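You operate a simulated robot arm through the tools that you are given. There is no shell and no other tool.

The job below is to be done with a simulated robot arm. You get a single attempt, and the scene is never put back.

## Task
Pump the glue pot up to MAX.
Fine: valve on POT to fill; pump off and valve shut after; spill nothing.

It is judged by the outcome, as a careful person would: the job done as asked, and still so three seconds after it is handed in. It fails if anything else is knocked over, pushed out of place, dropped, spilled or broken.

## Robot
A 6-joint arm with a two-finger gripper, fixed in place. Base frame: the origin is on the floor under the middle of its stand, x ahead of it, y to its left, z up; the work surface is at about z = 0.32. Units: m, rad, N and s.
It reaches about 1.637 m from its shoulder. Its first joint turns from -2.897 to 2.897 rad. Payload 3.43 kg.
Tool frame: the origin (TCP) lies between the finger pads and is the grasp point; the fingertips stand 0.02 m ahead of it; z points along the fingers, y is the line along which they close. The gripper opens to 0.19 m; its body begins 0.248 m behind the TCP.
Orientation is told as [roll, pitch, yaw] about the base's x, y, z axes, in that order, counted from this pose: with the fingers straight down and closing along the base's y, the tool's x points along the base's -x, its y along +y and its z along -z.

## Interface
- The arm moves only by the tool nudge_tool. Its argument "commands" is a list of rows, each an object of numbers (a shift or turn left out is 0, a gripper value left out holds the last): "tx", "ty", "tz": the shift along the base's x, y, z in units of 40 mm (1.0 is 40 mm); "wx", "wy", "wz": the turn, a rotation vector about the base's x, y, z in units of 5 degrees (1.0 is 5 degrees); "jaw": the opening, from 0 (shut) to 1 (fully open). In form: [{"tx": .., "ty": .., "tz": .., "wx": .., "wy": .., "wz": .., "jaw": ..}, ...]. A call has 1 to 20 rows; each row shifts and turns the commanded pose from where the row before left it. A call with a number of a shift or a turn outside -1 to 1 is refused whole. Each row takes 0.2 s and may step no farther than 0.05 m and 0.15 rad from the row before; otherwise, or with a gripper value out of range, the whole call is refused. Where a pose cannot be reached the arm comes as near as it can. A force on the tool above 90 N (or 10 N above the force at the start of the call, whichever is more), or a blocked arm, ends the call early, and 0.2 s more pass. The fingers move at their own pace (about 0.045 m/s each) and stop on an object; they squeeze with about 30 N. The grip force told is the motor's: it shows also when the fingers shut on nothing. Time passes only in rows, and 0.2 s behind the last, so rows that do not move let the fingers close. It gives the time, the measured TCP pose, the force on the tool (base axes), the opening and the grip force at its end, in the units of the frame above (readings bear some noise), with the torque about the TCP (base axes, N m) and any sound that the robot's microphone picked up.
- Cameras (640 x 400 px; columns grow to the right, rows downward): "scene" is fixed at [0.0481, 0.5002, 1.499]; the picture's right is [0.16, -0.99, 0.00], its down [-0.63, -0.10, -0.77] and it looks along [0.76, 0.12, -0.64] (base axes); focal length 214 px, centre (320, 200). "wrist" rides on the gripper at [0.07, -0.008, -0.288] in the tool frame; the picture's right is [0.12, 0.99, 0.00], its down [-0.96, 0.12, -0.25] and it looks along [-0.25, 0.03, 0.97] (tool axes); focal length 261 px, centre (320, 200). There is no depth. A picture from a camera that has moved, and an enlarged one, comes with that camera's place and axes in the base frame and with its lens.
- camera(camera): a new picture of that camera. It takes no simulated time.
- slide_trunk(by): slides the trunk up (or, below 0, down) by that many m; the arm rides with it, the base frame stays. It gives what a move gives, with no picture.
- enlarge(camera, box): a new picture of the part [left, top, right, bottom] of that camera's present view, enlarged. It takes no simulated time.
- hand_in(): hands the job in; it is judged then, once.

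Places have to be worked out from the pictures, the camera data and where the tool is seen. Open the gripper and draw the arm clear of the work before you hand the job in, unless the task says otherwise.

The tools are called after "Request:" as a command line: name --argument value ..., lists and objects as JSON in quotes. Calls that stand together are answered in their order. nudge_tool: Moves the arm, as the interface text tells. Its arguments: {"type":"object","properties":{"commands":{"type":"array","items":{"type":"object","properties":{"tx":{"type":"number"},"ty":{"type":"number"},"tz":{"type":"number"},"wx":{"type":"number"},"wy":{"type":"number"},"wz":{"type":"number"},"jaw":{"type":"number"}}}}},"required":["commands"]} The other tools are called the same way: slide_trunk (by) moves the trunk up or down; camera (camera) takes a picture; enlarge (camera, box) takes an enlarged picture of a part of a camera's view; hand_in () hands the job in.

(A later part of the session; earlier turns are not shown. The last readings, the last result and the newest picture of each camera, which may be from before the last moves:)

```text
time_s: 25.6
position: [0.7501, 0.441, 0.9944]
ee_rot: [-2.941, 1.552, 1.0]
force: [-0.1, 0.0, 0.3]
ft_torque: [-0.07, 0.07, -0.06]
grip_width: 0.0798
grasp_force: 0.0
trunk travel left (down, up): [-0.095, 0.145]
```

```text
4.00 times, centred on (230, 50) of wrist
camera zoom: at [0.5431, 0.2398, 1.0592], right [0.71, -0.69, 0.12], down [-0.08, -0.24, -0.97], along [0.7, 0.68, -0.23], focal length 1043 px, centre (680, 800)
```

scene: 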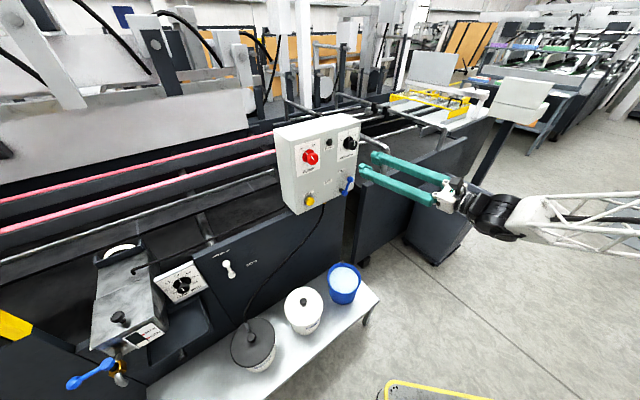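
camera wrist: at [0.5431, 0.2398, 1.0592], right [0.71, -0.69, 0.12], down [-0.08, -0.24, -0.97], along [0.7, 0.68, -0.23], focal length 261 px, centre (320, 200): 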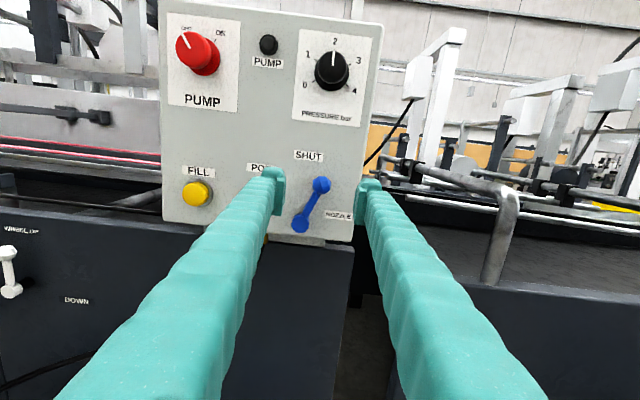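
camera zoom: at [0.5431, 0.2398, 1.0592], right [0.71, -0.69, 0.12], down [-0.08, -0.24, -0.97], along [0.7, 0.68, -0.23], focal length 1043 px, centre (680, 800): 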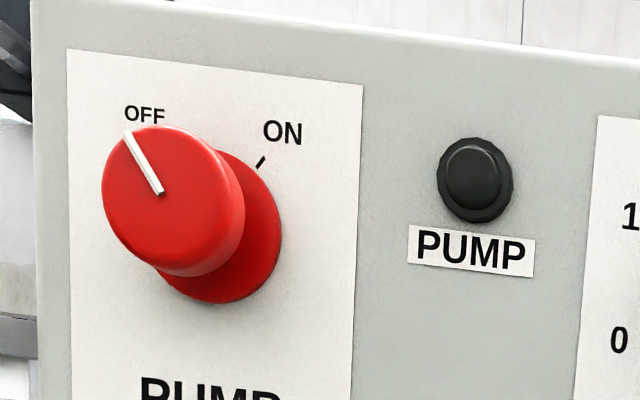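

Measured: ball (0.799, 0.489, 0.997), hub (0.782, 0.506, ~0.934), lever ≈22° right of SHUT, radius ≈67 mm. I advance 69 mm, and grip the ball.

Request:
nudge_tool --commands '[{"tx": 0.42, "ty": 0.39, "tz": 0.03}, {"tx": 0.41, "ty": 0.39, "tz": 0.02}, {"tx": 0.41, "ty": 0.4}, {}]'

Request:
enlarge --camera "wrist" --box '[240, 130, 400, 250]'

Request:
enlarge --camera "scene" --box '[306, 160, 370, 200]'

```text
time_s: 26.6
position: [0.7994, 0.4889, 0.9989]
ee_rot: [-2.891, 1.553, 1.053]
force: [0.8, -0.6, -0.3]
ft_torque: [0.03, -0.02, -0.01]
grip_width: 0.08
grasp_force: 0.0
trunk travel left (down, up): [-0.095, 0.145]
```

```text
3.33 times, centred on (320, 190) of wrist
camera zoom: at [0.5929, 0.2887, 1.0635], right [0.71, -0.69, 0.11], down [-0.08, -0.24, -0.97], along [0.7, 0.68, -0.23], focal length 869 px, centre (320, 233)
```

zoom: 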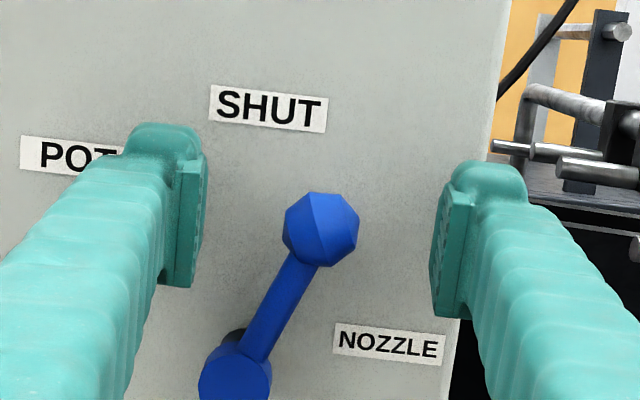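

```text
10.00 times, centred on (338, 180) of scene
camera zoom: at [0.0481, 0.5002, 1.499], right [0.16, -0.99, 0.0], down [-0.63, -0.1, -0.77], along [0.76, 0.12, -0.64], focal length 2145 px, centre (140, 400)
```

zoom: 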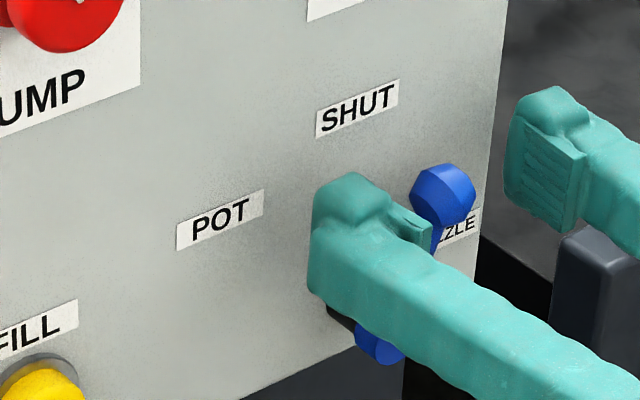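

The ball is centred at the TCP. I close the gripper.

Request:
nudge_tool --commands '[{"jaw": 0.0}, {}, {}, {}, {}]'

Request:
enlarge --camera "wrist" --box '[240, 130, 400, 250]'

```text
time_s: 27.8
position: [0.8008, 0.4906, 0.9988]
ee_rot: [-2.894, 1.552, 1.048]
force: [3.2, -0.4, 1.2]
ft_torque: [0.0, -0.21, 0.03]
grip_width: 0.0252
grasp_force: 45.1
trunk travel left (down, up): [-0.095, 0.145]
```

```text
3.33 times, centred on (320, 190) of wrist
camera zoom: at [0.593, 0.2885, 1.0635], right [0.71, -0.69, 0.11], down [-0.08, -0.24, -0.97], along [0.7, 0.68, -0.23], focal length 869 px, centre (320, 233)
```

zoom: 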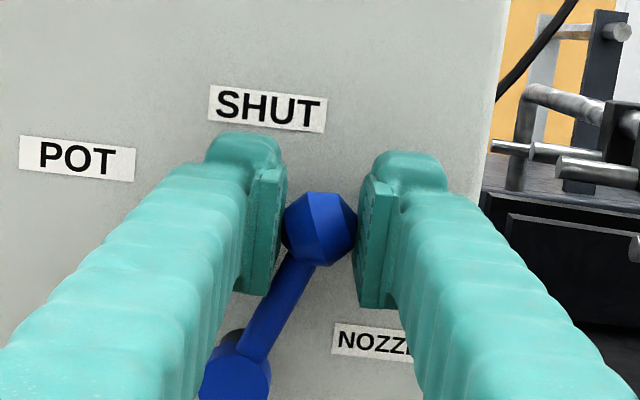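

Held firmly. I turn the first 20° counter-clockwise along the arc and check for reach or slip.

Request:
nudge_tool --commands '[{"tx": -0.131, "ty": 0.13, "tz": 0.062, "wx": -0.943, "wy": -0.943}, {"tx": -0.135, "ty": 0.134, "tz": 0.04, "wx": -0.943, "wy": -0.943}, {"tx": -0.138, "ty": 0.137, "tz": 0.017, "wx": -0.943, "wy": -0.943}]'

Request:
enlarge --camera "wrist" --box '[240, 130, 400, 250]'

```text
time_s: 28.6
position: [0.7856, 0.5067, 1.0018]
ee_rot: [1.606, 1.224, -0.732]
force: [22.5, 13.7, 6.3]
ft_torque: [-0.33, -0.32, -0.01]
grip_width: 0.0246
grasp_force: 45.0
trunk travel left (down, up): [-0.095, 0.145]
```

```text
3.33 times, centred on (320, 190) of wrist
camera zoom: at [0.5616, 0.3198, 1.0624], right [0.64, -0.62, 0.45], down [0.15, -0.47, -0.87], along [0.75, 0.62, -0.21], focal length 869 px, centre (320, 233)
```

zoom: 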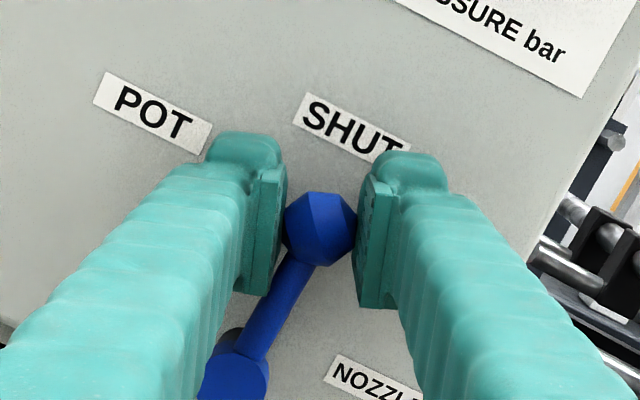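

The lever follows and is back near upright; a ~25 N pull toward the panel says my arc drifts slightly away from it, so I add a small forward correction and continue 27° more.

Request:
nudge_tool --commands '[{"tx": -0.118, "ty": 0.157, "tz": -0.006, "wx": -0.943, "wy": -0.943}, {"tx": -0.131, "ty": 0.142, "tz": -0.028, "wx": -0.943, "wy": -0.943}, {"tx": -0.128, "ty": 0.139, "tz": -0.051, "wx": -0.943, "wy": -0.943}, {"tx": -0.123, "ty": 0.134, "tz": -0.072, "wx": -0.943, "wy": -0.943}]'

Request:
enlarge --camera "wrist" --box '[240, 130, 400, 250]'

Request:
enlarge --camera "scene" --box '[306, 160, 370, 200]'

```text
time_s: 29.6
position: [0.7623, 0.5272, 0.9962]
ee_rot: [1.573, 0.76, -0.76]
force: [11.1, 2.0, 10.1]
ft_torque: [-0.44, -0.52, -0.08]
grip_width: 0.0247
grasp_force: 44.6
trunk travel left (down, up): [-0.095, 0.145]
```

```text
3.33 times, centred on (320, 190) of wrist
camera zoom: at [0.5225, 0.3589, 1.0384], right [0.43, -0.41, 0.8], down [0.39, -0.72, -0.58], along [0.81, 0.56, -0.15], focal length 869 px, centre (320, 233)
```

zoom: 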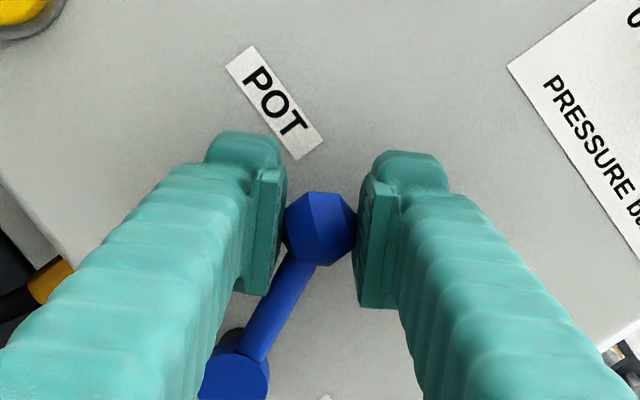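

```text
10.00 times, centred on (338, 180) of scene
camera zoom: at [0.0481, 0.5002, 1.499], right [0.16, -0.99, 0.0], down [-0.63, -0.1, -0.77], along [0.76, 0.12, -0.64], focal length 2145 px, centre (140, 400)
```

zoom: 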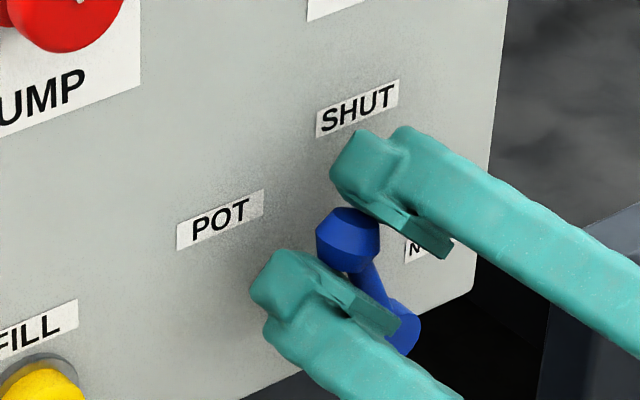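

The lever is at about 25° toward POT and following well. I complete the last 20° to line it up with POT.

Request:
nudge_tool --commands '[{"tx": -0.116, "ty": 0.127, "tz": -0.093, "wx": -0.943, "wy": -0.943}, {"tx": -0.107, "ty": 0.119, "tz": -0.112, "wx": -0.943, "wy": -0.943}, {"tx": -0.097, "ty": 0.109, "tz": -0.13, "wx": -0.943, "wy": -0.943}, {}]'

Request:
enlarge --camera "wrist" --box '[240, 130, 400, 250]'

Request:
enlarge --camera "scene" --box '[306, 160, 370, 200]'

```text
time_s: 30.6
position: [0.7476, 0.5395, 0.9822]
ee_rot: [1.561, 0.411, -0.768]
force: [-4.6, -9.0, 3.5]
ft_torque: [-0.21, -0.19, 0.04]
grip_width: 0.025
grasp_force: 45.3
trunk travel left (down, up): [-0.095, 0.145]
```

```text
3.33 times, centred on (320, 190) of wrist
camera zoom: at [0.5009, 0.3804, 1.0055], right [0.21, -0.19, 0.96], down [0.5, -0.82, -0.28], along [0.84, 0.54, -0.08], focal length 869 px, centre (320, 233)
```

zoom: 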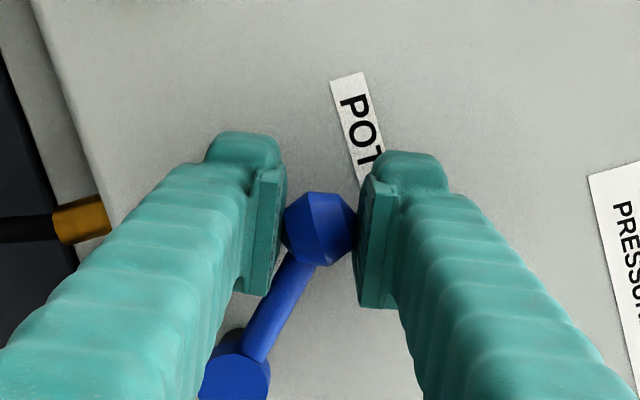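

```text
10.00 times, centred on (338, 180) of scene
camera zoom: at [0.0481, 0.5002, 1.499], right [0.16, -0.99, 0.0], down [-0.63, -0.1, -0.77], along [0.76, 0.12, -0.64], focal length 2145 px, centre (140, 400)
```

zoom: 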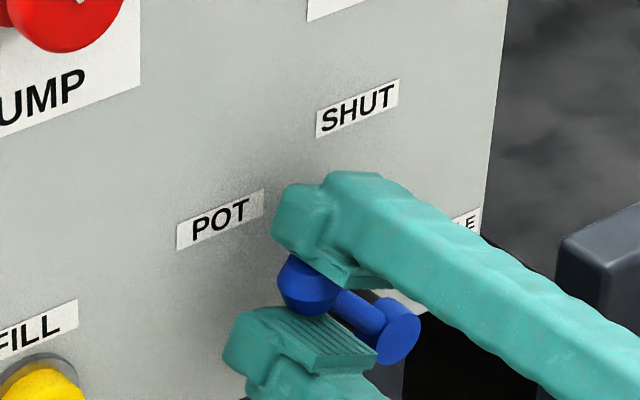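

The lever lies at about 45° left, pointing at POT. I release it and back off along the panel normal.

Request:
nudge_tool --commands '[{"jaw": 0.35}, {}, {}, {"tx": -0.35, "ty": -0.35}, {"tx": -0.45, "ty": -0.45}, {"tx": -0.45, "ty": -0.45}, {"tx": -0.45, "ty": -0.45}]'

Request:
camera --camera "wrist"

Request:
enlarge --camera "scene" --box '[280, 120, 376, 210]'

```text
time_s: 32.2
position: [0.6946, 0.4806, 0.9915]
ee_rot: [1.559, 0.413, -0.767]
force: [0.2, -0.2, -0.2]
ft_torque: [0.08, -0.05, 0.01]
grip_width: 0.0665
grasp_force: 0.0
out of reach, approached as far as the arm can: row 7
trunk travel left (down, up): [-0.095, 0.145]
```

```text
taken
camera wrist: at [0.447, 0.3195, 1.0147], right [0.22, -0.19, 0.96], down [0.5, -0.82, -0.28], along [0.84, 0.54, -0.08], focal length 261 px, centre (320, 200)
```

wrist: 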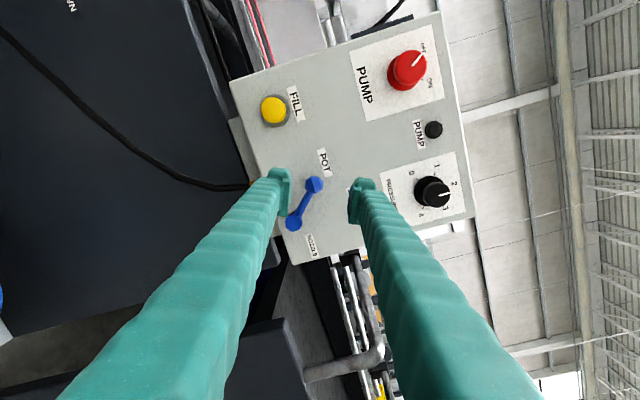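

```text
4.44 times, centred on (328, 165) of scene
camera zoom: at [0.0481, 0.5002, 1.499], right [0.16, -0.99, 0.0], down [-0.63, -0.1, -0.77], along [0.76, 0.12, -0.64], focal length 953 px, centre (284, 356)
```

zoom: 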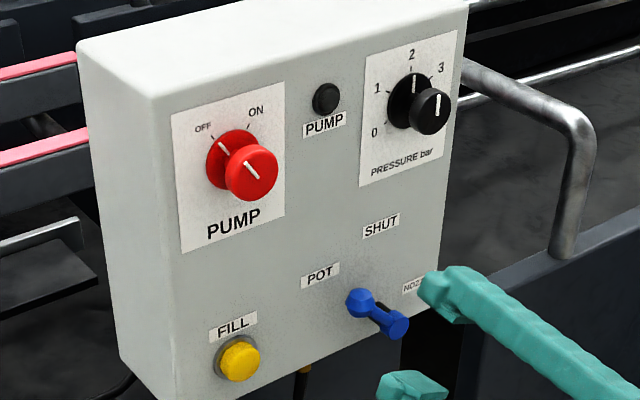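

The lever points at POT and pump is still OFF. Now I move in front of the red PUMP knob (stand-off ~5 cm), keeping this wrist roll so the ON turn (clockwise) stays in range.

Request:
nudge_tool --commands '[{"tx": -0.288, "ty": 0.537, "tz": 0.787, "jaw": 0.42}, {"tx": -0.288, "ty": 0.537, "tz": 0.787}, {"tx": -0.288, "ty": 0.537, "tz": 0.787}, {"tx": -0.288, "ty": 0.537, "tz": 0.787}, {"tx": -0.288, "ty": 0.537, "tz": 0.787}]'

Request:
camera --camera "wrist"

Request:
enlarge --camera "scene" --box '[280, 120, 376, 210]'

```text
time_s: 33.4
position: [0.6589, 0.5556, 1.1586]
ee_rot: [1.557, 0.415, -0.747]
force: [0.1, 0.2, -0.3]
ft_torque: [0.04, -0.01, 0.02]
grip_width: 0.0799
grasp_force: 0.0
out of reach, approached as far as the arm can: row 3, 4, 5
trunk travel left (down, up): [-0.095, 0.145]
```

```text
taken
camera wrist: at [0.4146, 0.3896, 1.1831], right [0.22, -0.19, 0.96], down [0.51, -0.81, -0.28], along [0.83, 0.55, -0.08], focal length 261 px, centre (320, 200)
```

wrist: 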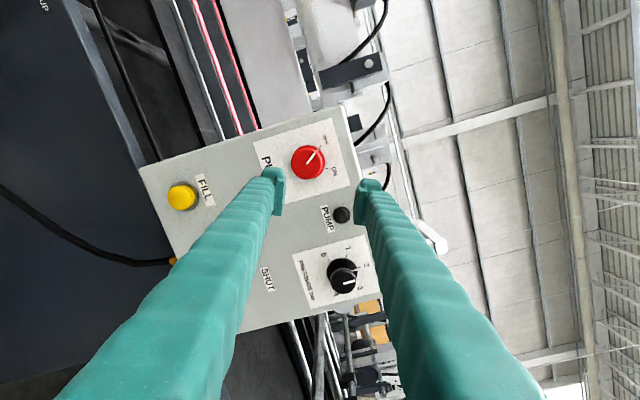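

```text
4.44 times, centred on (328, 165) of scene
camera zoom: at [0.0481, 0.5002, 1.499], right [0.16, -0.99, 0.0], down [-0.63, -0.1, -0.77], along [0.76, 0.12, -0.64], focal length 953 px, centre (284, 356)
```

zoom: 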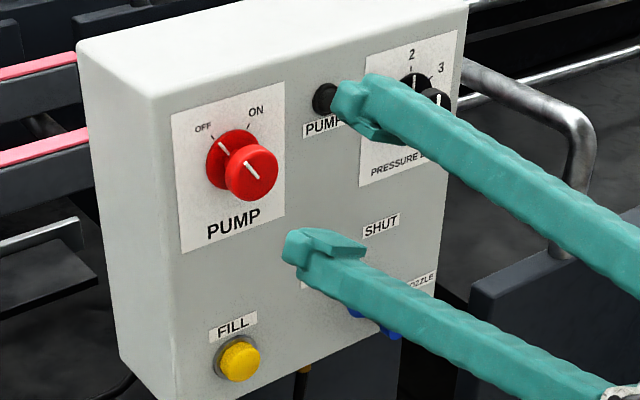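

I'm 38 mm right of and 57 mm short of the knob (knob cap centre ≈ (0.671, 0.624, 1.152)). I shift left while moving forward a little, then re-check.

Request:
nudge_tool --commands '[{"tx": -0.16, "ty": 0.515, "tz": -0.07}, {"tx": -0.16, "ty": 0.515, "tz": -0.07}]'

Request:
camera --camera "wrist"

Request:
enlarge --camera "wrist" --box '[240, 130, 400, 250]'

```text
time_s: 34.0
position: [0.6704, 0.5698, 1.1592]
ee_rot: [1.557, 0.413, -0.742]
force: [-0.8, -0.9, 0.4]
ft_torque: [-0.06, 0.05, 0.0]
grip_width: 0.0801
grasp_force: 0.0
out of reach, approached as far as the arm can: row 1, 2
trunk travel left (down, up): [-0.095, 0.145]
```

```text
taken
camera wrist: at [0.427, 0.4029, 1.1841], right [0.22, -0.18, 0.96], down [0.52, -0.81, -0.28], along [0.83, 0.56, -0.08], focal length 261 px, centre (320, 200)
```

wrist: 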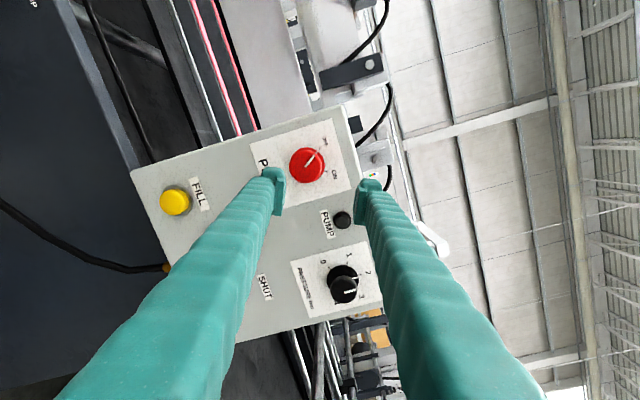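

```text
3.33 times, centred on (320, 190) of wrist
camera zoom: at [0.427, 0.4029, 1.1841], right [0.22, -0.18, 0.96], down [0.52, -0.81, -0.28], along [0.83, 0.56, -0.08], focal length 869 px, centre (320, 233)
```

zoom: 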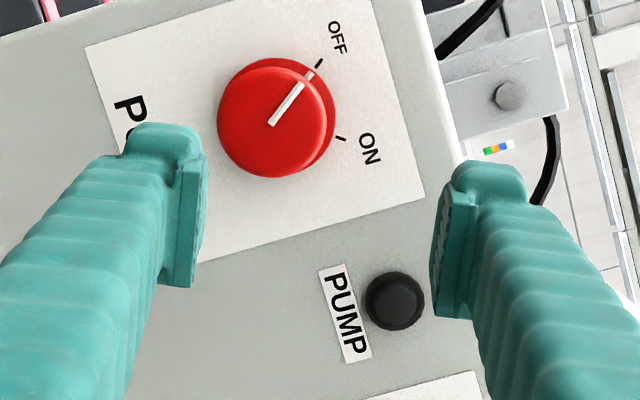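

A reach limit again: the arm is folded too tightly at this height relative to the trunk. I back off slightly, raise the trunk by 0.08 m, and come down to the knob from there.

Request:
nudge_tool --commands '[{"tx": 0.15, "ty": -0.25}, {"tx": 0.1, "ty": -0.2}]'

Request:
slide_trunk --by 0.08

Request:
nudge_tool --commands '[{"tz": -0.7}, {"tz": -0.7}, {"tz": -0.7}]'

```text
time_s: 34.6
position: [0.6807, 0.5515, 1.1608]
ee_rot: [1.561, 0.413, -0.764]
force: [-0.1, 0.1, 0.8]
ft_torque: [-0.01, 0.03, -0.02]
grip_width: 0.0797
grasp_force: 0.1
trunk travel left (down, up): [-0.095, 0.145]
```

```text
time_s: 35.7
position: [0.6813, 0.552, 1.2406]
ee_rot: [1.562, 0.414, -0.764]
force: [-0.4, -0.6, 0.3]
ft_torque: [0.03, -0.01, -0.05]
grip_width: 0.0798
grasp_force: 0.1
trunk travel left (down, up): [-0.175, 0.065]
```

```text
time_s: 36.5
position: [0.6835, 0.5437, 1.1597]
ee_rot: [1.559, 0.414, -0.753]
force: [-0.3, -0.6, 0.6]
ft_torque: [-0.03, 0.07, -0.01]
grip_width: 0.0796
grasp_force: 0.1
out of reach, approached as far as the arm can: row 3
trunk travel left (down, up): [-0.175, 0.065]
```

Lower-relative-height made it worse, which fits a wrist-roll joint near its limit when the tool is level and in the arm's plane. I go up first, then slide the trunk fully down, so the forearm is less steep, and will add a slight downward/left tilt of the tool.

Request:
nudge_tool --commands '[{"tz": 0.9}, {"tz": 0.9}, {"tz": 0.9}, {"tz": 0.9}, {"tz": 0.6}]'

Request:
slide_trunk --by -0.17

Request:
camera --camera "wrist"

```text
time_s: 37.7
position: [0.6856, 0.5446, 1.3237]
ee_rot: [1.561, 0.415, -0.764]
force: [0.6, 0.2, 0.1]
ft_torque: [0.04, 0.0, 0.02]
grip_width: 0.0798
grasp_force: 0.1
trunk travel left (down, up): [-0.175, 0.065]
```

```text
time_s: 39.7
position: [0.6854, 0.545, 1.1555]
ee_rot: [1.562, 0.415, -0.765]
force: [-0.3, -0.5, -0.4]
ft_torque: [0.01, -0.04, -0.01]
grip_width: 0.0798
grasp_force: 0.1
trunk travel left (down, up): [-0.005, 0.235]
```

```text
taken
camera wrist: at [0.4375, 0.3833, 1.1781], right [0.22, -0.19, 0.96], down [0.5, -0.82, -0.28], along [0.84, 0.54, -0.08], focal length 261 px, centre (320, 200)
```

wrist: 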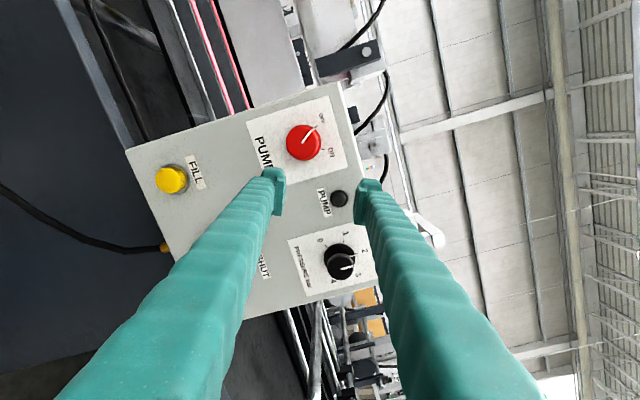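

Trunk is down. I tilt the tool 12° down and 5° left, then shift left in front of the knob.

Request:
nudge_tool --commands '[{"wx": -0.568, "wy": 0.564, "wz": 0.33}, {"wx": -0.568, "wy": 0.564, "wz": 0.33}, {"wx": -0.568, "wy": 0.564, "wz": 0.33}, {"tx": -0.5, "ty": 0.66}, {"tx": -0.5, "ty": 0.66}]'

Request:
camera --camera "wrist"

Request:
enlarge --camera "wrist" --box '[240, 130, 400, 250]'

```text
time_s: 40.9
position: [0.644, 0.5989, 1.1545]
ee_rot: [1.333, 0.414, -0.77]
force: [0.1, -0.3, -0.3]
ft_torque: [-0.03, -0.01, 0.02]
grip_width: 0.0795
grasp_force: 0.1
trunk travel left (down, up): [-0.005, 0.235]
```

```text
taken
camera wrist: at [0.4191, 0.4244, 1.2377], right [0.36, -0.03, 0.93], down [0.53, -0.81, -0.23], along [0.76, 0.58, -0.28], focal length 261 px, centre (320, 200)
```

wrist: 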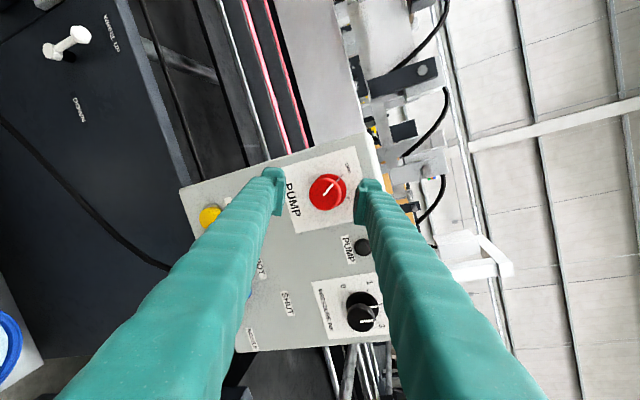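

```text
3.33 times, centred on (320, 190) of wrist
camera zoom: at [0.4191, 0.4244, 1.2377], right [0.36, -0.03, 0.93], down [0.53, -0.81, -0.23], along [0.76, 0.58, -0.28], focal length 869 px, centre (320, 233)
```

zoom: 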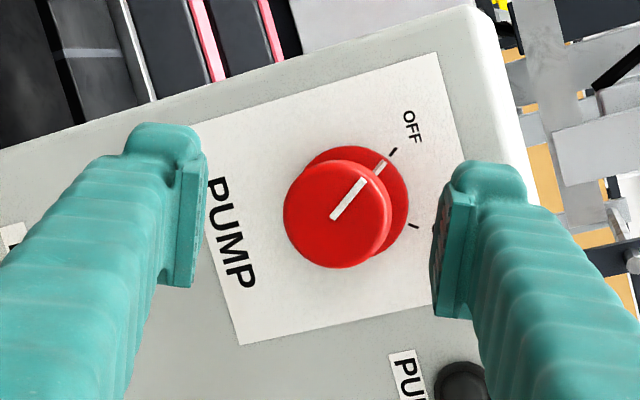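

The tilt removed the reach limit and I'm squarely in front of the knob (cap centre (0.671, 0.624, 1.152)). For a sound two-finger grip with this downward tilt I want the fingers closing horizontally, so I back off 14 mm and roll +65° about the tool axis.

Request:
nudge_tool --commands '[{"tx": -0.25, "ty": -0.25}, {"wx": 0.786, "wy": 0.994, "wz": -0.278}, {"wx": 0.786, "wy": 0.994, "wz": -0.278}, {"wx": 0.786, "wy": 0.994, "wz": -0.278}, {"wx": 0.786, "wy": 0.994, "wz": -0.278}, {"wx": 0.786, "wy": 0.994, "wz": -0.278}, {"wx": 0.786, "wy": 0.994, "wz": -0.278}, {"wx": 0.786, "wy": 0.994, "wz": -0.278}, {"wx": 0.786, "wy": 0.994, "wz": -0.278}, {"wx": 0.786, "wy": 0.994, "wz": -0.278}, {"wx": 0.786, "wy": 0.994, "wz": -0.278}]'

Request:
camera --camera "wrist"

Request:
enlarge --camera "wrist" --box '[240, 110, 400, 230]'

```text
time_s: 43.3
position: [0.6353, 0.5874, 1.1561]
ee_rot: [0.046, 1.352, -2.195]
force: [0.1, -0.2, -0.4]
ft_torque: [-0.02, 0.06, -0.05]
grip_width: 0.0799
grasp_force: 0.0
trunk travel left (down, up): [-0.005, 0.235]
```

```text
taken
camera wrist: at [0.4637, 0.3851, 1.2864], right [0.8, -0.59, 0.13], down [-0.18, -0.43, -0.88], along [0.58, 0.68, -0.45], focal length 261 px, centre (320, 200)
```

wrist: 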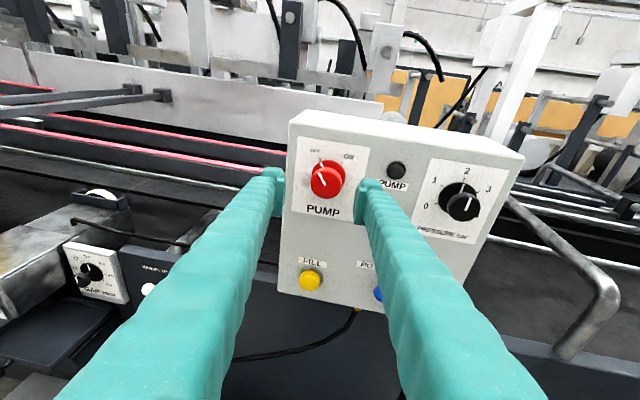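

```text
3.33 times, centred on (320, 170) of wrist
camera zoom: at [0.4637, 0.3851, 1.2864], right [0.8, -0.59, 0.13], down [-0.18, -0.43, -0.88], along [0.58, 0.68, -0.45], focal length 869 px, centre (320, 300)
```

zoom: 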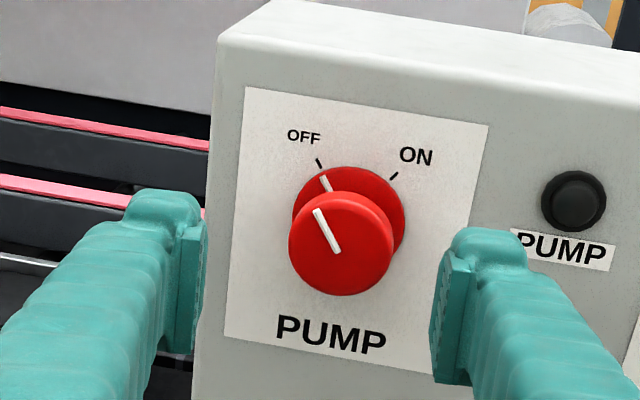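

The view is clean: OFF about -37°, ON about +36° (≈73° turn). I trim yaw by -2.5° and advance so the fingers straddle the cap, stopping with fingertips a few mm clear of the panel.

Request:
nudge_tool --commands '[{"wz": -0.5}, {"tx": 0.42, "ty": 0.41, "tz": -0.04}, {"tx": 0.42, "ty": 0.41, "tz": -0.04}, {}]'

Request:
enlarge --camera "wrist" --box '[240, 110, 400, 230]'

Request:
enlarge --camera "scene" --box '[280, 130, 344, 170]'

```text
time_s: 44.3
position: [0.6704, 0.6204, 1.1533]
ee_rot: [0.049, 1.351, -2.233]
force: [0.4, -0.2, 0.4]
ft_torque: [-0.02, -0.03, 0.0]
grip_width: 0.0798
grasp_force: 0.0
trunk travel left (down, up): [-0.005, 0.235]
```

```text
3.33 times, centred on (320, 170) of wrist
camera zoom: at [0.4903, 0.4257, 1.2836], right [0.77, -0.63, 0.13], down [-0.2, -0.42, -0.88], along [0.61, 0.65, -0.45], focal length 869 px, centre (320, 300)
```

zoom: 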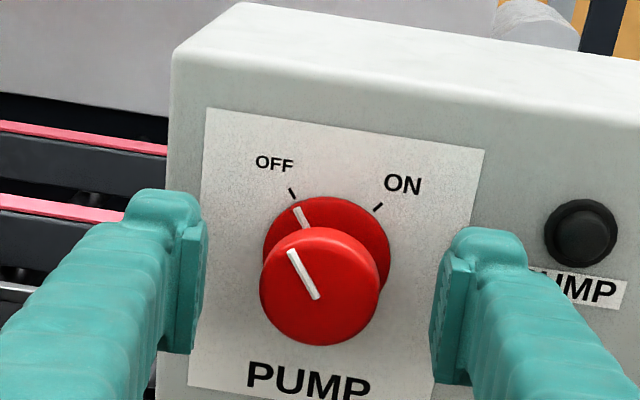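

```text
10.00 times, centred on (312, 150) of scene
camera zoom: at [0.0481, 0.5002, 1.499], right [0.16, -0.99, 0.0], down [-0.63, -0.1, -0.77], along [0.76, 0.12, -0.64], focal length 2145 px, centre (400, 700)
```

zoom: 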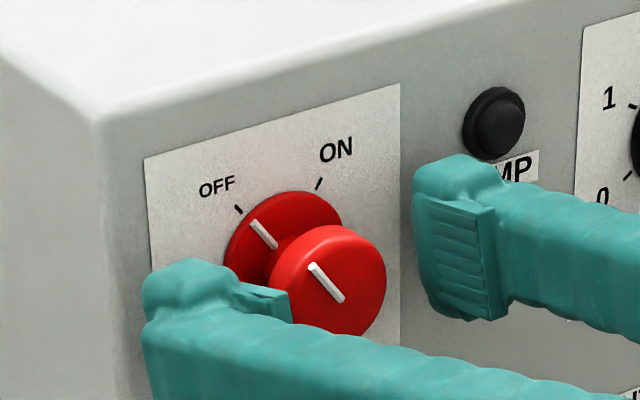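

The knob cap is centred exactly at the TCP. I close on it.

Request:
nudge_tool --commands '[{"jaw": 0.0}, {}, {}, {}]'

Request:
enlarge --camera "wrist" --box '[240, 110, 400, 230]'

```text
time_s: 45.3
position: [0.6706, 0.6198, 1.1534]
ee_rot: [0.051, 1.351, -2.233]
force: [1.7, 1.0, 0.1]
ft_torque: [0.04, -0.03, -0.06]
grip_width: 0.0395
grasp_force: 43.6
trunk travel left (down, up): [-0.005, 0.235]
```

```text
3.33 times, centred on (320, 170) of wrist
camera zoom: at [0.4903, 0.4256, 1.2837], right [0.77, -0.63, 0.13], down [-0.2, -0.42, -0.88], along [0.61, 0.65, -0.45], focal length 869 px, centre (320, 300)
```

zoom: 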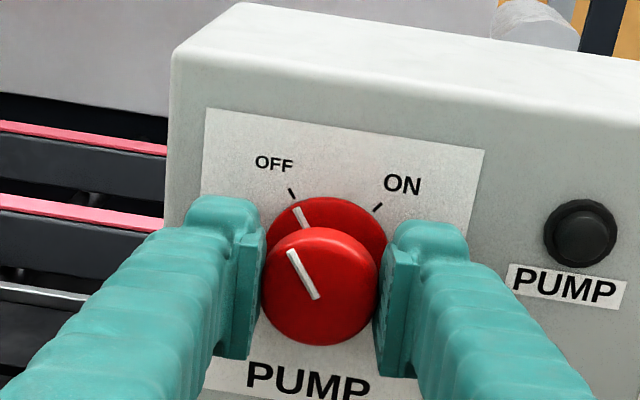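

Held at 39.5 mm. The valve is on POT, so I turn the knob clockwise: first 20° to check that the arm follows.

Request:
nudge_tool --commands '[{"wx": 0.94, "wy": 0.945}, {"wx": 0.94, "wy": 0.945}, {"wx": 0.94, "wy": 0.945}]'

Request:
enlarge --camera "wrist" --box '[240, 110, 400, 230]'

```text
time_s: 46.1
position: [0.6709, 0.6192, 1.1523]
ee_rot: [-1.073, 1.183, 2.963]
force: [16.1, 4.4, 8.7]
ft_torque: [0.01, -0.05, -0.36]
grip_width: 0.0393
grasp_force: 44.6
trunk travel left (down, up): [-0.005, 0.235]
```

```text
3.33 times, centred on (320, 170) of wrist
camera zoom: at [0.5217, 0.3938, 1.2719], right [0.76, -0.62, -0.22], down [-0.42, -0.2, -0.88], along [0.5, 0.76, -0.41], focal length 869 px, centre (320, 300)
```

zoom: 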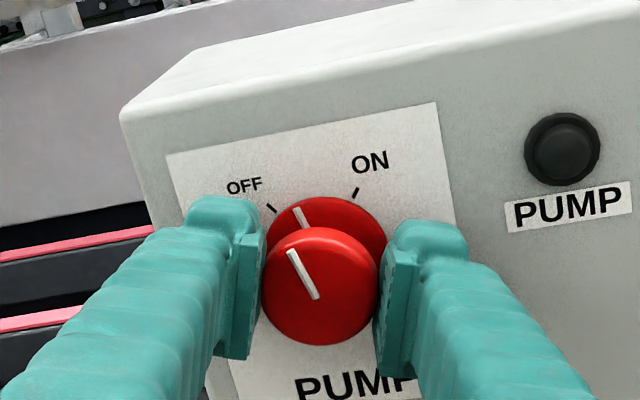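

The knob follows. I continue 4 more steps (27°).

Request:
nudge_tool --commands '[{"wx": 0.94, "wy": 0.945}, {"wx": 0.94, "wy": 0.945}, {"wx": 0.94, "wy": 0.945}, {"wx": 0.94, "wy": 0.945}]'

Request:
enlarge --camera "wrist" --box '[240, 110, 400, 230]'

Request:
enlarge --camera "scene" --box '[120, 315, 184, 355]'

```text
time_s: 47.1
position: [0.6712, 0.6177, 1.1507]
ee_rot: [-1.433, 0.757, 2.66]
force: [36.1, -15.2, 5.0]
ft_torque: [0.02, -0.07, -0.33]
grip_width: 0.039
grasp_force: 45.2
trunk travel left (down, up): [-0.005, 0.235]
```

```text
3.33 times, centred on (320, 170) of wrist
camera zoom: at [0.555, 0.3588, 1.2337], right [0.61, -0.47, -0.63], down [-0.69, 0.07, -0.72], along [0.38, 0.88, -0.29], focal length 869 px, centre (320, 300)
```

zoom: 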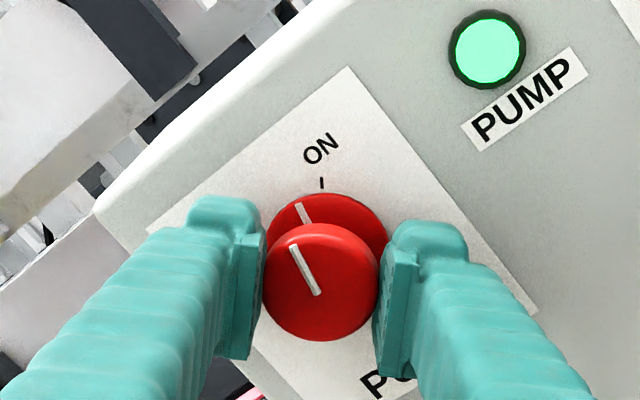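

```text
10.00 times, centred on (152, 335) of scene
camera zoom: at [0.0481, 0.5002, 1.499], right [0.16, -0.99, 0.0], down [-0.63, -0.1, -0.77], along [0.76, 0.12, -0.64], focal length 2145 px, centre (2000, -1150)
```

zoom: 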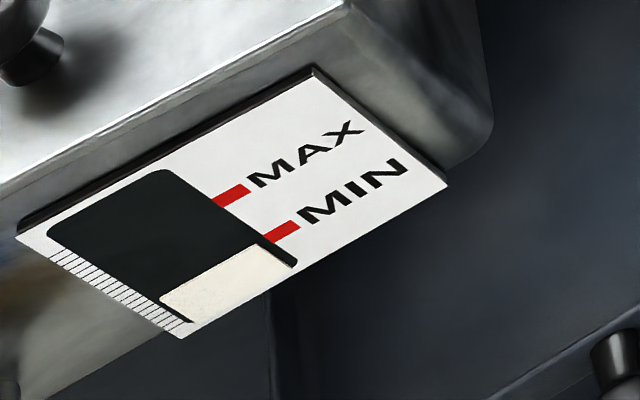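

The PUMP lamp is lit, and the level hasn't changed (FILL not pressed). I finish the turn to the ON mark, easing ~1 mm right to relieve the side force.

Request:
nudge_tool --commands '[{"wx": 0.94, "wy": 0.945, "tx": 0.02, "ty": -0.02}, {"wx": 0.94, "wy": 0.945, "tx": 0.01, "ty": -0.01}, {"wx": 0.94, "wy": 0.945}, {"wx": 0.85, "wy": 0.85}]'

Request:
enlarge --camera "wrist" --box '[240, 110, 400, 230]'

Request:
enlarge --camera "scene" --box '[120, 315, 184, 355]'

```text
time_s: 48.1
position: [0.6709, 0.6179, 1.1482]
ee_rot: [-1.568, 0.321, 2.589]
force: [7.1, -33.6, -26.4]
ft_torque: [-0.8, -0.31, -0.41]
grip_width: 0.0391
grasp_force: 45.7
trunk travel left (down, up): [-0.005, 0.235]
```

```text
3.33 times, centred on (320, 170) of wrist
camera zoom: at [0.5732, 0.3406, 1.1801], right [0.36, -0.23, -0.9], down [-0.88, 0.25, -0.41], along [0.32, 0.94, -0.11], focal length 869 px, centre (320, 300)
```

zoom: 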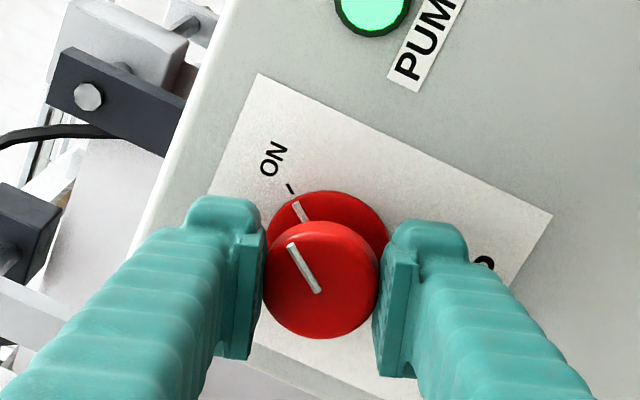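

```text
10.00 times, centred on (152, 335) of scene
camera zoom: at [0.0481, 0.5002, 1.499], right [0.16, -0.99, 0.0], down [-0.63, -0.1, -0.77], along [0.76, 0.12, -0.64], focal length 2145 px, centre (2000, -1150)
```

zoom: 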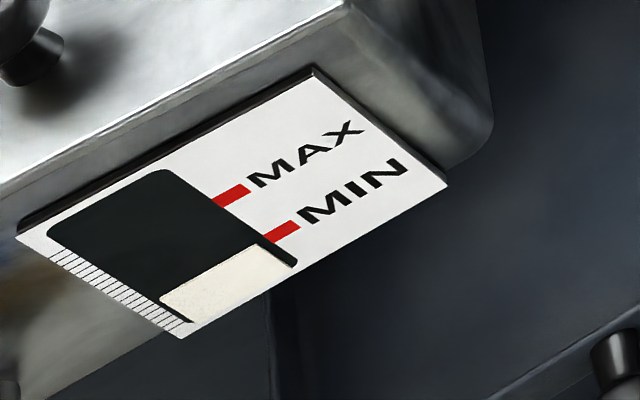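

The pointer is on ON, lamp lit, level unchanged. I release the knob and back off.

Request:
nudge_tool --commands '[{"jaw": 0.4}, {}, {}, {"tx": -0.45, "ty": -0.45}, {"tx": -0.45, "ty": -0.45}]'

Request:
camera --camera "scene"

Request:
enlarge --camera "scene" --box '[280, 120, 376, 210]'

Request:
enlarge --camera "scene" --box '[120, 315, 184, 355]'

```text
time_s: 49.3
position: [0.6354, 0.5825, 1.1523]
ee_rot: [-1.57, 0.323, 2.588]
force: [-0.5, -0.2, -0.6]
ft_torque: [0.07, -0.09, 0.07]
grip_width: 0.0759
grasp_force: 0.0
trunk travel left (down, up): [-0.005, 0.235]
```

```text
taken
```

scene: 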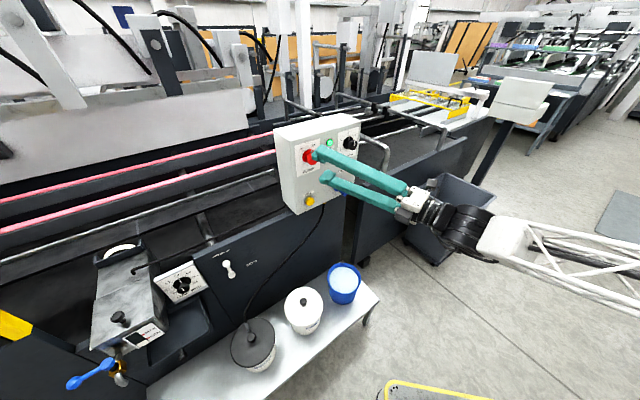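

```text
4.44 times, centred on (328, 165) of scene
camera zoom: at [0.0481, 0.5002, 1.499], right [0.16, -0.99, 0.0], down [-0.63, -0.1, -0.77], along [0.76, 0.12, -0.64], focal length 953 px, centre (284, 356)
```

zoom: 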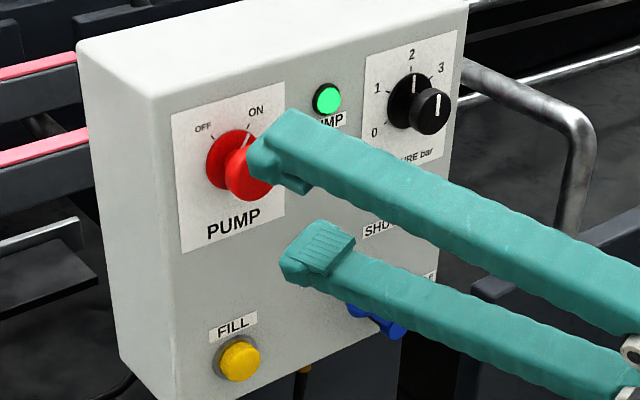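

```text
10.00 times, centred on (152, 335) of scene
camera zoom: at [0.0481, 0.5002, 1.499], right [0.16, -0.99, 0.0], down [-0.63, -0.1, -0.77], along [0.76, 0.12, -0.64], focal length 2145 px, centre (2000, -1150)
```

zoom: 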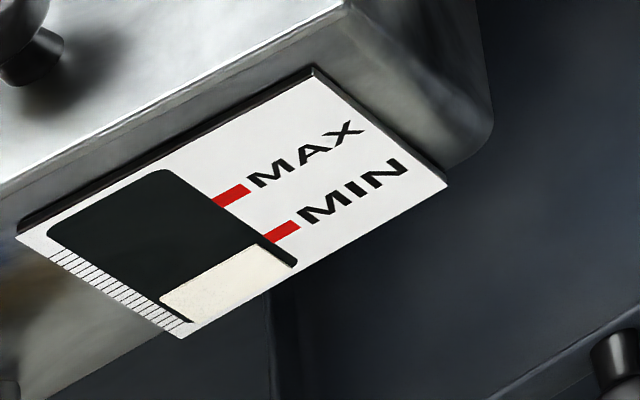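

Pump is on, nothing flows yet. I close the fingers, roll back 67° to the upright orientation and descend toward the FILL button height, staying ~8 cm off the panel.

Request:
nudge_tool --commands '[{"wx": -0.94, "wy": -0.945, "tz": -0.4, "jaw": 0.0}, {"wx": -0.94, "wy": -0.945, "tz": -0.4}, {"wx": -0.94, "wy": -0.945, "tz": -0.4}, {"wx": -0.94, "wy": -0.945, "tz": -0.4}, {"wx": -0.94, "wy": -0.945, "tz": -0.4}, {"wx": -0.94, "wy": -0.945, "tz": -0.4}, {"wx": -0.94, "wy": -0.945, "tz": -0.4}, {"wx": -0.94, "wy": -0.945, "tz": -0.4}, {"wx": -0.94, "wy": -0.945, "tz": -0.4}, {"wx": -0.94, "wy": -0.945, "tz": -0.4}]'

Request:
camera --camera "wrist"

```text
time_s: 51.5
position: [0.6328, 0.5834, 0.9943]
ee_rot: [-0.412, 1.34, -2.682]
force: [-0.2, 0.2, 0.6]
ft_torque: [0.04, 0.0, 0.02]
grip_width: 0.0002
grasp_force: 30.1
trunk travel left (down, up): [-0.005, 0.235]
```

```text
taken
camera wrist: at [0.4625, 0.3795, 1.1224], right [0.77, -0.63, 0.03], down [-0.26, -0.36, -0.9], along [0.57, 0.69, -0.44], focal length 261 px, centre (320, 200)
```

wrist: 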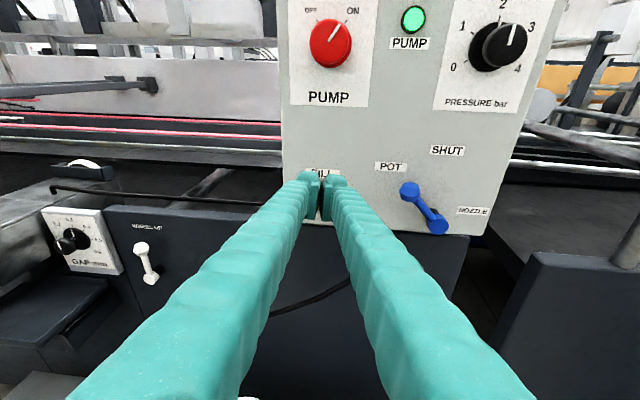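

Reachable so far; lever on POT, lamp on. The fingertips are laterally lined up with FILL (cap ≈ (0.682, 0.634, 0.958)). I lower 38 mm, move 20 mm closer, then check from the scene camera.

Request:
nudge_tool --commands '[{"tz": -0.48, "tx": 0.18, "ty": 0.18}, {"tz": -0.48, "tx": 0.18, "ty": 0.18}]'

Request:
enlarge --camera "scene" --box '[280, 160, 376, 220]'

Request:
camera --camera "wrist"

```text
time_s: 52.1
position: [0.649, 0.5965, 0.9532]
ee_rot: [-0.421, 1.34, -2.692]
force: [-0.6, -0.3, 0.6]
ft_torque: [-0.05, 0.04, -0.03]
grip_width: 0.0001
grasp_force: 29.9
trunk travel left (down, up): [-0.005, 0.235]
```

```text
6.67 times, centred on (328, 190) of scene
camera zoom: at [0.0481, 0.5002, 1.499], right [0.16, -0.99, 0.0], down [-0.63, -0.1, -0.77], along [0.76, 0.12, -0.64], focal length 1430 px, centre (267, 267)
```

zoom: 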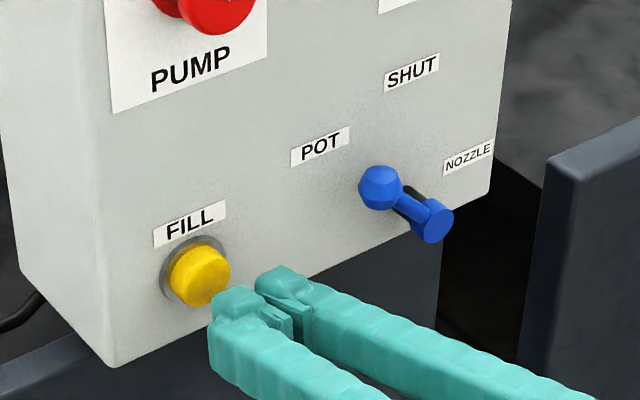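

```text
taken
camera wrist: at [0.4783, 0.3931, 1.0832], right [0.77, -0.63, 0.02], down [-0.26, -0.36, -0.9], along [0.57, 0.69, -0.44], focal length 261 px, centre (320, 200)
```

wrist: 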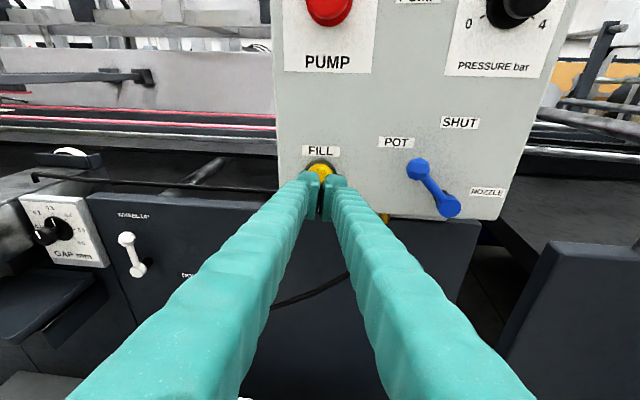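

FILL appears directly ahead, slightly above the fingertips. I zoom for alignment.

Request:
enlarge --camera "wrist" --box '[272, 140, 368, 220]'

Request:
enlarge --camera "scene" --box '[296, 186, 344, 216]'

```text
5.00 times, centred on (320, 180) of wrist
camera zoom: at [0.4783, 0.3931, 1.0832], right [0.77, -0.63, 0.02], down [-0.26, -0.36, -0.9], along [0.57, 0.69, -0.44], focal length 1303 px, centre (320, 300)
```

zoom: 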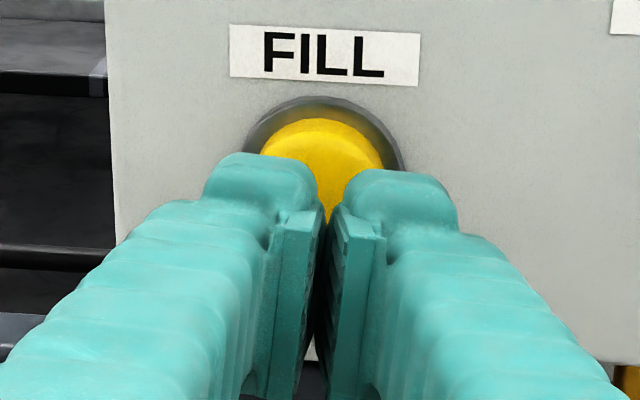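

```text
13.33 times, centred on (320, 201) of scene
camera zoom: at [0.0481, 0.5002, 1.499], right [0.16, -0.99, 0.0], down [-0.63, -0.1, -0.77], along [0.76, 0.12, -0.64], focal length 2860 px, centre (320, 187)
```

zoom: 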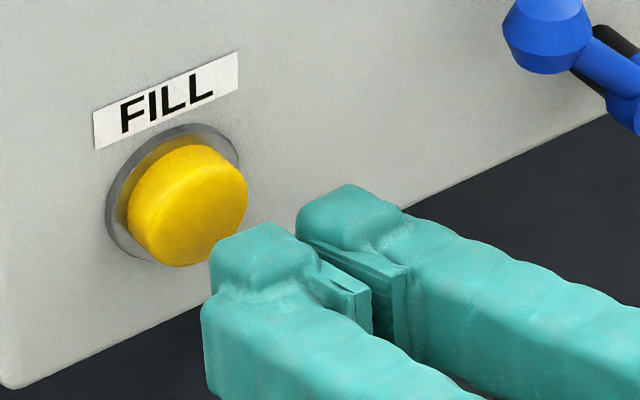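

Lateral alignment is good; cap centre z≈0.961, so I raise 5 mm and advance 20 mm, still just short of contact.

Request:
nudge_tool --commands '[{"tz": 0.12, "tx": 0.18, "ty": 0.18}, {"tx": 0.17, "ty": 0.17}]'

Request:
enlarge --camera "scene" --box '[296, 186, 344, 216]'

Request:
enlarge --camera "wrist" --box '[272, 140, 368, 220]'

```text
time_s: 52.7
position: [0.662, 0.6113, 0.9588]
ee_rot: [-0.421, 1.34, -2.693]
force: [-0.6, -0.6, -0.1]
ft_torque: [-0.06, 0.01, -0.02]
grip_width: 0.0001
grasp_force: 30.1
trunk travel left (down, up): [-0.005, 0.235]
```

```text
13.33 times, centred on (320, 201) of scene
camera zoom: at [0.0481, 0.5002, 1.499], right [0.16, -0.99, 0.0], down [-0.63, -0.1, -0.77], along [0.76, 0.12, -0.64], focal length 2860 px, centre (320, 187)
```

zoom: 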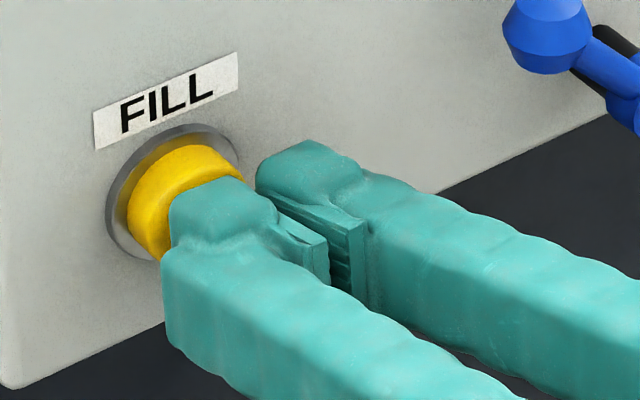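

```text
5.00 times, centred on (320, 180) of wrist
camera zoom: at [0.4915, 0.4072, 1.0876], right [0.77, -0.63, 0.02], down [-0.27, -0.36, -0.9], along [0.57, 0.69, -0.44], focal length 1303 px, centre (320, 300)
```

zoom: 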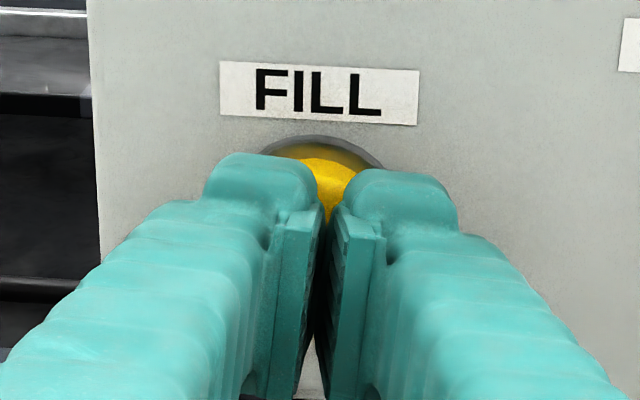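

Close to contact with no force yet. I creep forward in ~2 mm steps, watching force and the gauge.

Request:
nudge_tool --commands '[{"tx": 0.036, "ty": 0.036}, {"tx": 0.036, "ty": 0.036}]'

Request:
enlarge --camera "scene" --box '[120, 315, 184, 355]'

Request:
enlarge --camera "scene" --box '[296, 186, 344, 216]'

```text
time_s: 53.3
position: [0.6648, 0.6138, 0.9592]
ee_rot: [-0.42, 1.34, -2.69]
force: [0.9, -0.4, -0.2]
ft_torque: [0.0, -0.02, -0.01]
grip_width: 0.0002
grasp_force: 29.5
trunk travel left (down, up): [-0.005, 0.235]
```

```text
10.00 times, centred on (152, 335) of scene
camera zoom: at [0.0481, 0.5002, 1.499], right [0.16, -0.99, 0.0], down [-0.63, -0.1, -0.77], along [0.76, 0.12, -0.64], focal length 2145 px, centre (2000, -1150)
```

zoom: 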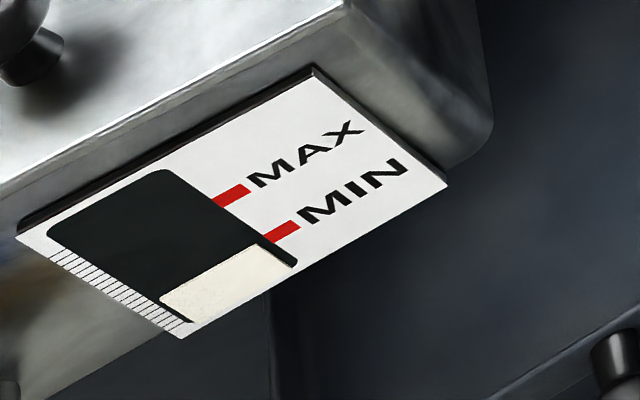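

```text
13.33 times, centred on (320, 201) of scene
camera zoom: at [0.0481, 0.5002, 1.499], right [0.16, -0.99, 0.0], down [-0.63, -0.1, -0.77], along [0.76, 0.12, -0.64], focal length 2860 px, centre (320, 187)
```

zoom: 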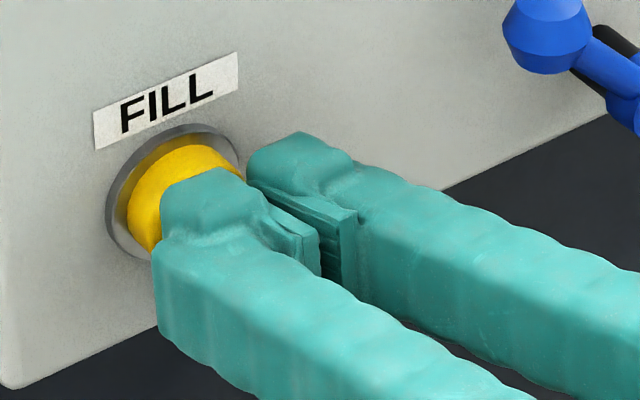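

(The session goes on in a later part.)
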